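You operate a simulated robot arm through the tools that you are given. There is no shell and no other tool. Be economical: measure what you need, move in short steps, check, and stop when the job is done.

Carry out the task below with a simulated robot arm. There is one attempt and no reset: what you move stays moved.

TASK
Fetch the red-lid tub and set it on the white paper pad.
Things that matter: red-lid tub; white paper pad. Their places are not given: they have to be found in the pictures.

It is judged by the outcome, as a careful person would: the job done as asked, and still so three seconds after it is handed in. It fails if anything else is knocked over, pushed out of place, dropped, spilled or broken.

THE ROBOT
A 7-joint arm with a two-finger parallel gripper, fixed in place. Base frame: the origin is at the foot of the arm, x ahead of it, y to its left, z up; the work surface is at about z = 760. Lengths are in mm, angles in degrees, forces in N, time in s.
With the tool pointing down near the work surface it reaches from about 300 to 700 mm from the base axis. Its first joint turns from -66.0 to 66.0 degrees. Payload 1.57 kg.
Tool frame: the origin (TCP) lies between the finger pads and is the grasp point; the fingertips stand 30 mm ahead of it; z points along the fingers, y is the line along which they close. The gripper opens to 110 mm. The fingers are 24 mm wide and 12 mm thick; the gripper's body (48 by 112 mm) begins 78 mm behind the TCP.
Orientation is that of the tool frame in the base frame, as a unit quaternion [x, y, z, w]. With the fingers straight down and closing along the base's y, the tool's x points along the base's -x, its y along +y and its z along -z.

THE INTERFACE
- The arm moves only by the tool drive_tool. Its argument "series" is a list of rows, each a list of 3 entries, a list of its own where there are three numbers: the gripper command, from -1 (fully open) to 1 (shut), values between in proportion, then the shift along the tool's x, y, z in mm, then the turn, a rotation vector about the tool's x, y, z in degrees. In form: [[hand, [tx, ty, tz], [rx, ry, rz]], ...]. A call has 1 to 10 rows; each row is the pose to reach, as a shift and turn from the pose commanded when the call began, along the tool's axes at that moment. A row lasts 0.2 s, in which the tool goes at most 50 mm and 8.6 degrees; a call with a longer step from one row to the next is refused whole, and so is a gripper value outside its range. A pose out of reach is approached as far as the arm can. The call stops where the force on the tool passes 40 N (or 10 N more than at its start, if that is more) or the arm is blocked; 0.2 s more then pass. The fingers move at their own pace (about 108 mm/s each) and stop on an object; they squeeze with about 35 N. The grip force told is the motor's: it shows also when the fingers shut on nothing. Time passes only in rows, and 0.2 s behind the last, so rows that repeat a pose let the fingers close. It gives the time, the measured TCP pose, the force on the tool (base axes), the opening and the grip force at its end, in the units of the frame above (readings bear some noise), and new pictures: "views" is both (left out), scene, wrist or none.
- Cameras (640 x 400 px; columns grow to the right, rows downward): "scene" is fixed at [158.5, -395.3, 1388.2]; the picture's right is [0.80, -0.60, 0.00], its down [-0.43, -0.57, -0.70] and it looks along [0.42, 0.56, -0.71] (base axes); focal length 345 px, centre (320, 200). "wrist" rides on the gripper at [-36, 0, -80] in the tool frame; the picture's right is [0.00, -1.00, 0.00], its down [0.97, 0.00, -0.24] and it looks along [0.24, 0.00, 0.97] (tool axes); focal length 218 px, centre (320, 200).
- probe_pixels(camera, pixels): for up to 12 pixels [column, row] of the newest picture of that camera ("zoom" is the newest enlarged one), the place [x, y, z] in the base frame of the surface seen there, good to about 2 mm. No time passes.
- zoom(camera, box): a new picture of the part [left, top, right, bottom] of that camera's present view, enlarged. No time passes.
- sign_off(): hands the job in; it is judged then, once.

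Work in short steps. Measure before you move; look again where a grasp or a placing could have gone wrong, and mend it. You have 60 turns and 100 pictures in all, the two below and enlarged ones among them. Open the gripper and draw the arm clear of the work before you hand the job in, unless the task says otherwise; then end with one line.

The tools are called after "Call:" as name(argument=value, ...) on one line, values as JSON. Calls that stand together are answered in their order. drive_tool: Moves the arm, as the interface text tells. Its arguments: {"type":"object","properties":{"series":{"type":"array","items":{"type":"array"}},"views":{"type":"string","enum":["both","scene","wrist","none"]}},"required":["series"]} The other tools are called the same way: probe_pixels (camera, pixels) gives the place of the surface under pixels of a picture; zoom (camera, box) takes an enlarged picture of a part of a camera's view; sign_off () hands the job in.

At the start:

```text
time_s: 0.0
position: [392.7, 62.0, 1052.4]
tcp_rot: [0.0, 1.0, 0.0, 0.0]
wrist_force: [0.2, -0.3, -0.2]
opening: 110.0
finger_force: 0.1
```

scene: 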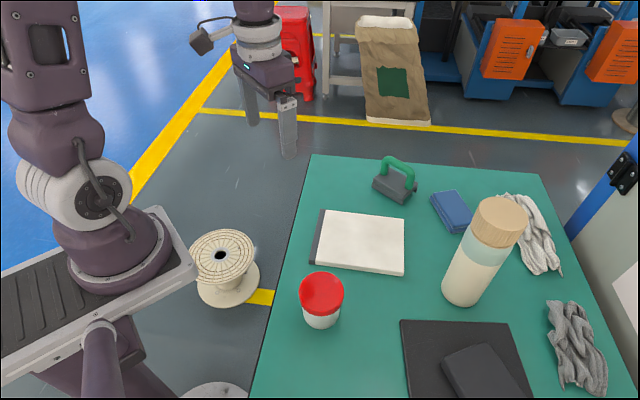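
wrist: 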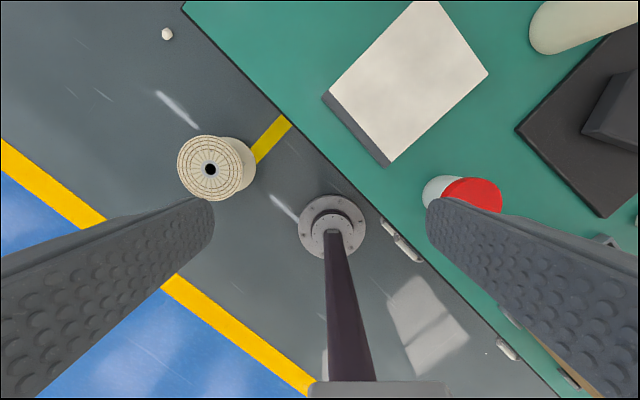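

The red-lid tub is at scene (321,297) and the pad at (360,241). I measure both.

Call:
probe_pixels(camera="scene", pixels=[[321, 290], [302, 290], [342, 290], [321, 274], [321, 311], [320, 325], [325, 212], [404, 218], [402, 273], [316, 262], [360, 242], [290, 340]])

Call:
zoom(camera="scene", box=[260, 180, 440, 340])

```text
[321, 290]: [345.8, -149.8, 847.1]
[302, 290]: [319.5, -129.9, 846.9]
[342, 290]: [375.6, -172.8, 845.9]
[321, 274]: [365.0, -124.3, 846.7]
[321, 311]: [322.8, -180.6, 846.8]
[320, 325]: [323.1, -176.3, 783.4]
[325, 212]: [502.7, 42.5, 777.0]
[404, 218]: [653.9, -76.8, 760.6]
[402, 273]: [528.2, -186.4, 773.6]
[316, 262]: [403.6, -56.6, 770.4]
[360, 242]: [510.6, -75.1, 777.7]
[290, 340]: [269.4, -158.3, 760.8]
```

```text
2.50 times, centred on (350, 260) of scene
```

zoom: 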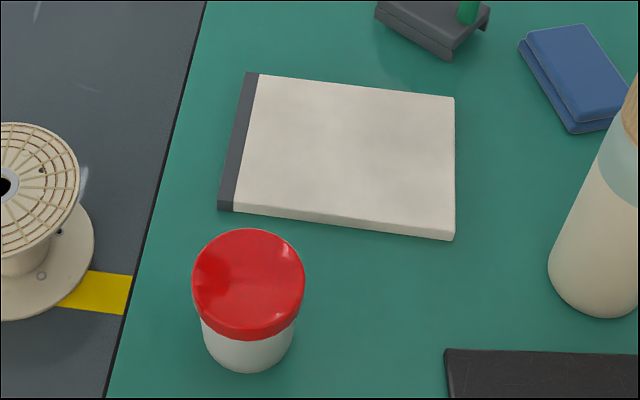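

The tub's lid is centred near (345,-152), about 71 mm wide, with its top at z 847. The pad is centred near (520,-70) with its top at 777. I move above the tub and keep the height.

Call:
drive_tool(series=[[-1, [9.5, -42.8, 0], [0, 0, 0]], [-1, [19, -85.6, 0], [0, 0, 0]], [-1, [28.5, -128.4, 0], [0, 0, 0]], [-1, [38, -171.2, 0], [0, 0, 0]], [-1, [47.7, -214, 0], [0, 0, 0]], [-1, [47.7, -214, 40], [0, 0, 0]], [-1, [47.7, -214, 80], [0, 0, 0]], [-1, [47.7, -214, 80], [0, 0, 0]]])

```text
time_s: 1.8
position: [345.7, -150.7, 973.2]
tcp_rot: [0.0, 1.0, 0.0, 0.0]
wrist_force: [-0.4, -0.3, 0.1]
opening: 110.2
finger_force: 0.1
```

scene: 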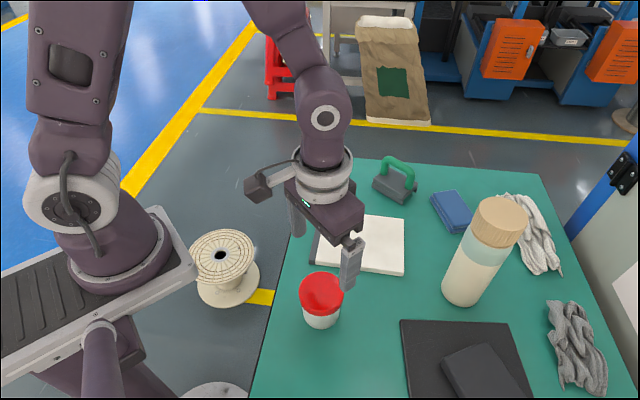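
wrist: 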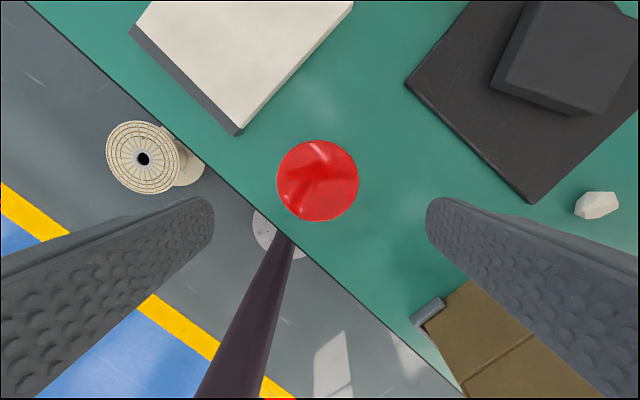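

The lid is well centred between the fingers at wrist (318,180). I probe its edges to confirm.

Call:
probe_pixels(camera="wrist", pixels=[[279, 180], [356, 180], [318, 143], [318, 217], [318, 180], [240, 128], [350, 3], [140, 32]])

```text
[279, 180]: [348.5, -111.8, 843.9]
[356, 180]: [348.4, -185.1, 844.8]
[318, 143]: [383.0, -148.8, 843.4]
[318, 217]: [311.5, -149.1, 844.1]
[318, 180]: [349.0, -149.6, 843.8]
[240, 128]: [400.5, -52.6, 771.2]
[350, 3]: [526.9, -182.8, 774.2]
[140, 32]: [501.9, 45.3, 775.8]
```

The lid is centred at (347,-149) and about 75 mm wide. I descend to z≈832.

Call:
drive_tool(series=[[-1, [-2, 1.7, 40], [0, 0, 0]], [-1, [-2, 1.7, 80], [0, 0, 0]], [-1, [-2, 1.7, 110], [0, 0, 0]], [-1, [-2, 1.7, 130], [0, 0, 0]], [-1, [-2, 1.7, 141], [0, 0, 0]], [-1, [-2, 1.7, 141], [0, 0, 0]]])

```text
time_s: 3.2
position: [346.5, -149.6, 831.2]
tcp_rot: [0.0, 1.0, 0.0, 0.001]
wrist_force: [1.0, -0.7, -0.2]
opening: 110.1
finger_force: 0.0
```

scene: 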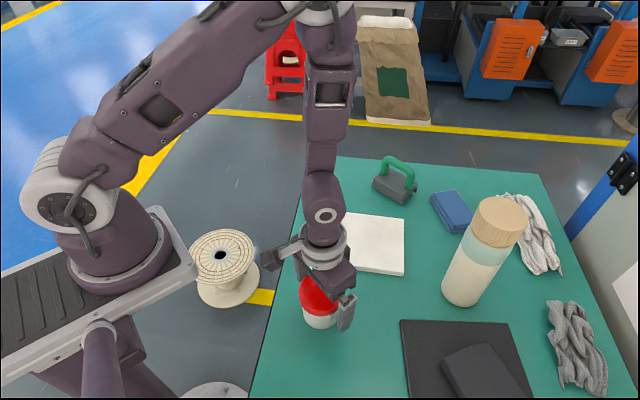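
wrist: 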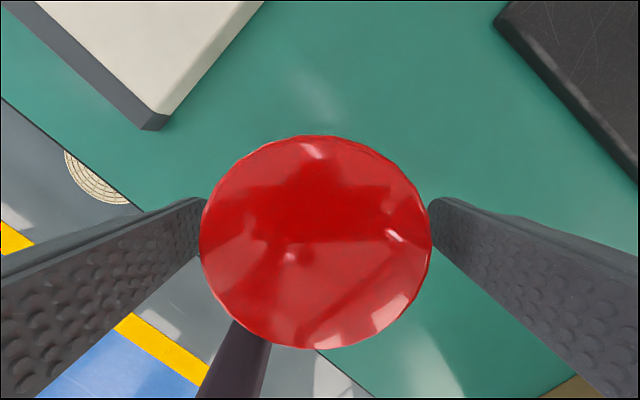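

The fingers straddle the lid, so I close on it.

Call:
drive_tool(series=[[1, [0, 0, 0], [0, 0, 0]], [1, [0, 0, 0], [0, 0, 0]], [1, [0, 0, 0], [0, 0, 0]], [1, [0, 0, 0], [0, 0, 0]]], views="none")

```text
time_s: 4.2
position: [347.1, -149.9, 831.6]
tcp_rot: [-0.001, 1.0, -0.001, 0.0]
wrist_force: [-0.1, -1.4, 0.6]
opening: 74.0
finger_force: 35.1
```

The fingers hold at 74 mm with 35 N. I lift gently.

Call:
drive_tool(series=[[1, [0, 0, -10], [0, 0, 0]], [1, [0, 0, -30], [0, 0, 0]], [1, [0, 0, -55], [0, 0, 0]], [1, [0, 0, -80], [0, 0, 0]], [1, [0, 0, -80], [0, 0, 0]]])

```text
time_s: 5.4
position: [346.7, -150.6, 912.5]
tcp_rot: [-0.001, 1.0, 0.0, 0.0]
wrist_force: [0.5, 0.0, -3.1]
opening: 73.9
finger_force: 34.7
```

scene: 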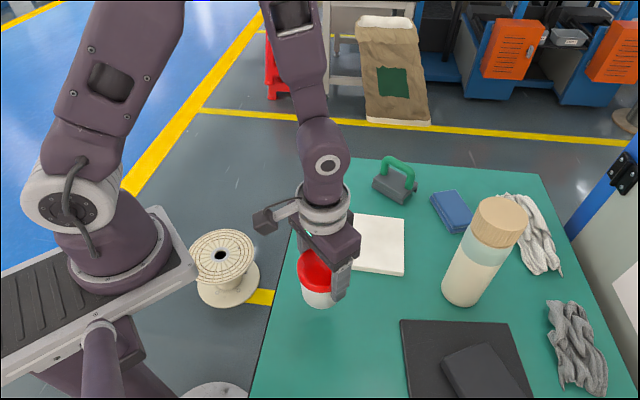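
wrist: 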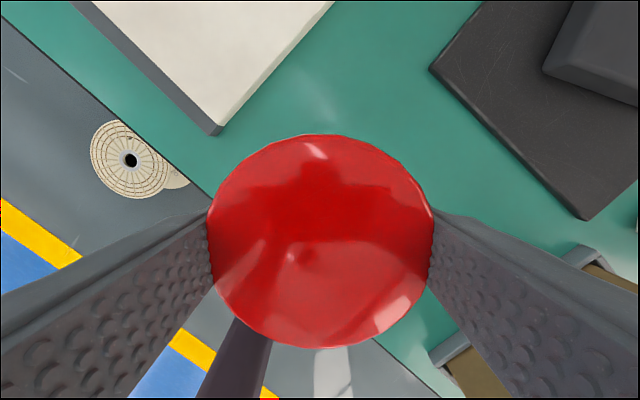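

The whole tub came up. The pad's white centre works out to about (520,-76), so I carry it over at this height.

Call:
drive_tool(series=[[1, [-20, 9, 0], [0, 0, 0]], [1, [-50, 22, 0], [0, 0, 0]], [1, [-85, 37, 0], [0, 0, 0]], [1, [-120, 52, 0], [0, 0, 0]], [1, [-150, 65, 0], [0, 0, 0]], [1, [-173, 75, 0], [0, 0, 0]], [1, [-173, 75, 0], [0, 0, 0]], [1, [-173, 75, 0], [0, 0, 0]]])

```text
time_s: 7.2
position: [519.3, -75.8, 911.9]
tcp_rot: [0.0, 1.0, 0.0, 0.001]
wrist_force: [0.6, 0.5, -2.5]
opening: 73.7
finger_force: 35.1
```

scene: 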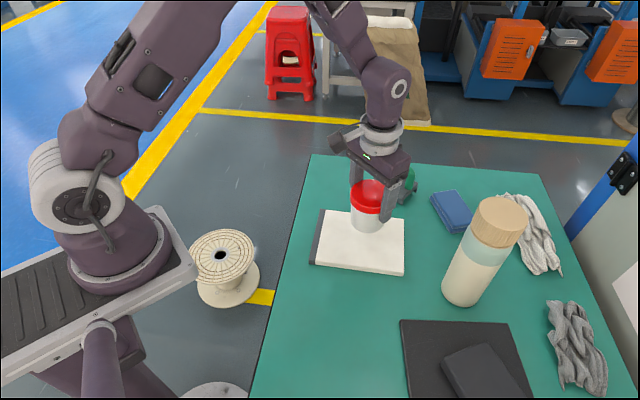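
wrist: 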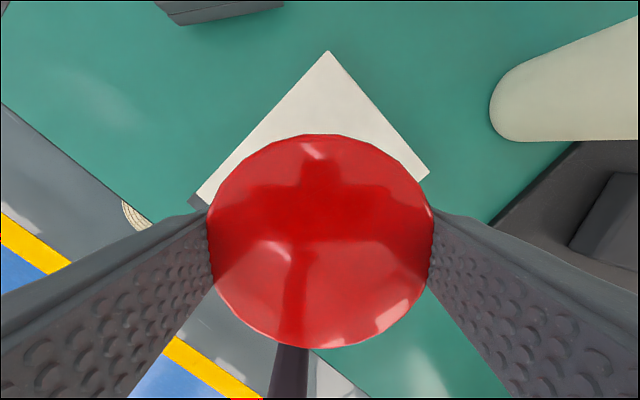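

The tub is over the pad, and contact is expected at TCP z≈848. I lower it slowly towards that.

Call:
drive_tool(series=[[1, [0, 0, 20], [0, 0, 0]], [1, [0, 0, 40], [0, 0, 0]], [1, [0, 0, 52], [0, 0, 0]], [1, [0, 0, 58], [0, 0, 0]], [1, [0, 0, 61], [0, 0, 0]], [1, [0, 0, 62], [0, 0, 0]], [1, [0, 0, 62], [0, 0, 0]]])

Call:
zoom(camera="scene", box=[290, 160, 430, 290])

```text
time_s: 8.8
position: [520.6, -74.2, 850.6]
tcp_rot: [-0.001, 1.0, 0.0, 0.0]
wrist_force: [-0.4, 0.4, -2.1]
opening: 73.7
finger_force: 35.6
```

scene: 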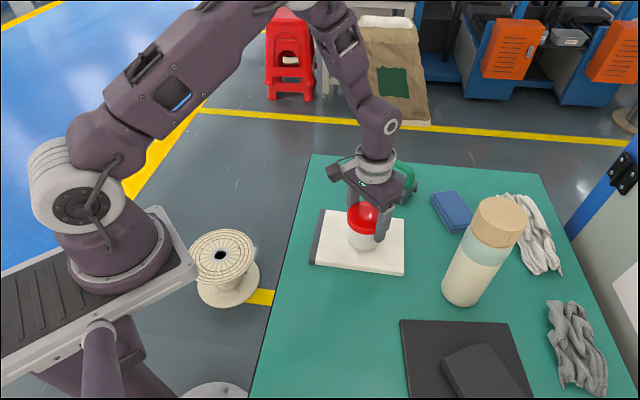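
wrist: 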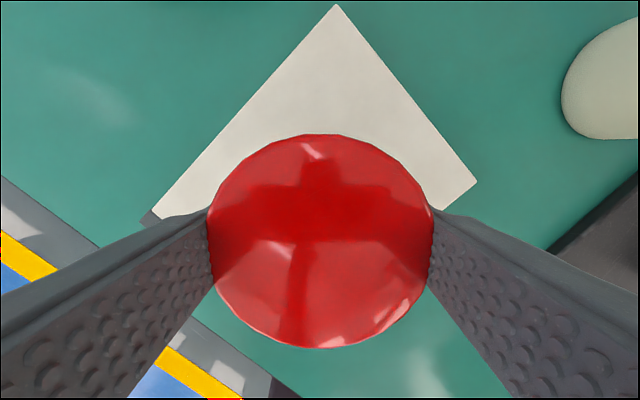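

```text
3.08 times, centred on (360, 225) of scene
```

zoom: 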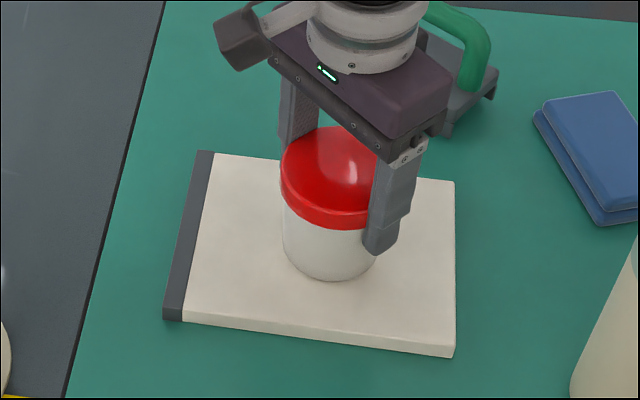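

There is no contact yet; the force is just the tub's weight. I lower a few more mm in 1 mm rows.

Call:
drive_tool(series=[[1, [0, 0, 1], [0, 0, 0]], [1, [0, 0, 2], [0, 0, 0]], [1, [0, 0, 2], [0, 0, 0]]], views="none")

```text
time_s: 9.6
position: [519.9, -75.6, 849.3]
tcp_rot: [0.0, 1.0, -0.001, 0.0]
wrist_force: [0.5, -0.1, -2.6]
opening: 73.7
finger_force: 34.9
```

Call:
drive_tool(series=[[1, [0, 0, 1], [0, 0, 0]], [1, [0, 0, 1.5], [0, 0, 0]], [1, [0, 0, 1.5], [0, 0, 0]]], views="none")

```text
time_s: 10.4
position: [521.6, -75.1, 847.3]
tcp_rot: [0.0, 1.0, 0.001, 0.001]
wrist_force: [-1.2, 5.5, 20.8]
opening: 73.9
finger_force: 34.8
```

The force has jumped to +21 N, so the tub is resting on the pad. I back off 0.7 mm, then open.

Call:
drive_tool(series=[[1, [0, 0, -0.7], [0, 0, 0]], [1, [0, 0, -0.7], [0, 0, 0]], [0.2, [0, 0, -0.7], [0, 0, 0]], [-0.6, [0, 0, -0.7], [0, 0, 0]], [-1, [0, 0, -0.7], [0, 0, 0]], [-1, [0, 0, -0.7], [0, 0, 0]]])

```text
time_s: 11.8
position: [520.7, -76.0, 846.7]
tcp_rot: [0.0, 1.0, 0.0, 0.0]
wrist_force: [-0.5, 0.6, 0.0]
opening: 110.2
finger_force: 0.2
```

scene: 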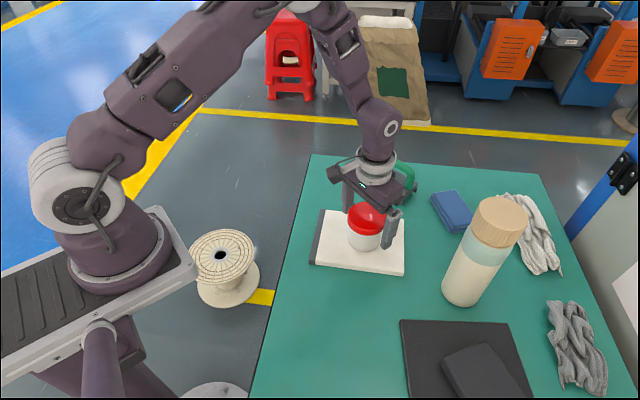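
wrist: 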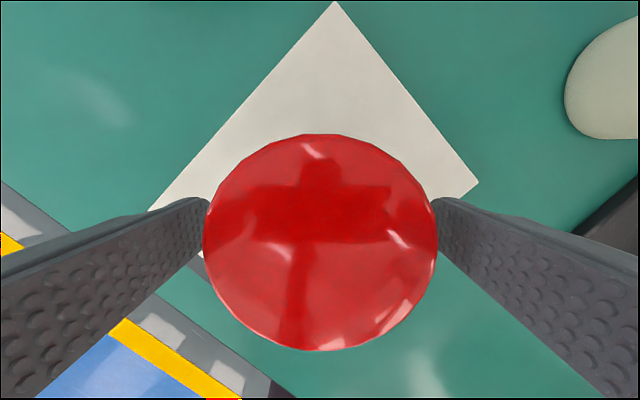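

The gripper is fully open and the tub stands on the pad. I retreat straight up and then back.

Call:
drive_tool(series=[[-1, [0, 0, -15], [0, 0, 0]], [-1, [0, 0, -45], [0, 0, 0]], [-1, [0, 0, -85], [0, 0, 0]], [-1, [0, 0, -130], [0, 0, 0]], [-1, [0, 0, -170], [0, 0, 0]], [-1, [40, 15, -190], [0, 0, 0]], [-1, [80, 35, -200], [0, 0, 0]], [-1, [120, 60, -200], [0, 0, 0]], [-1, [120, 100, -200], [0, 0, 0]], [-1, [120, 135, -200], [0, 0, 0]]])

Call:
zoom(camera="scene", box=[290, 160, 430, 290])

```text
time_s: 14.0
position: [399.6, 61.3, 1048.5]
tcp_rot: [0.0, 1.0, 0.0, 0.001]
wrist_force: [-0.3, 0.5, -0.7]
opening: 109.9
finger_force: 0.0
```

scene: 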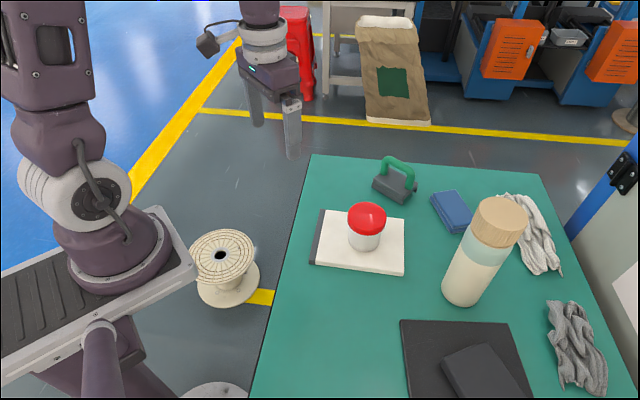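
wrist: 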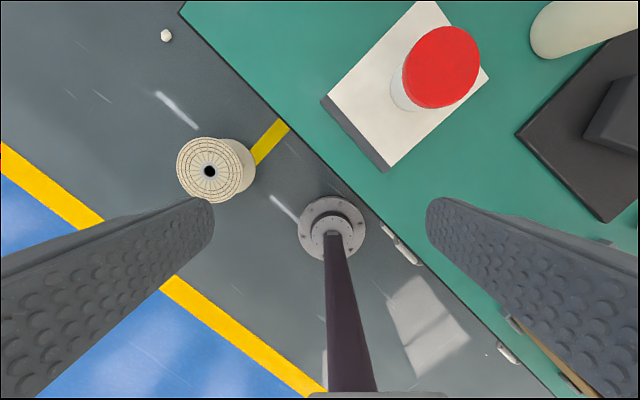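

```text
3.08 times, centred on (360, 225) of scene
```

zoom: 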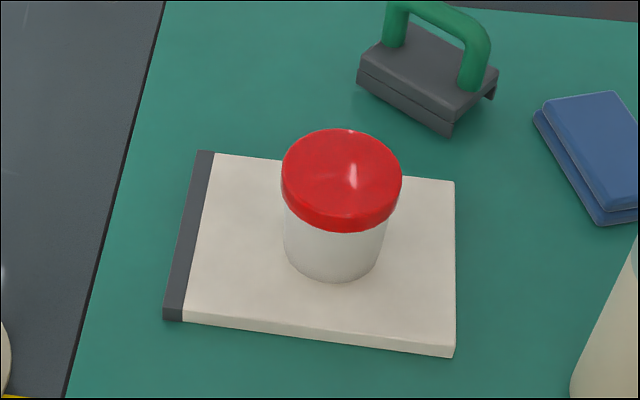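

The tub stands upright on the pad, nothing else has moved, and the arm is clear.

Call:
sign_off()

```text
The job is handed in.
```

The red-lid tub is standing upright on the white paper pad, the gripper is open and clear, and nothing else was moved.
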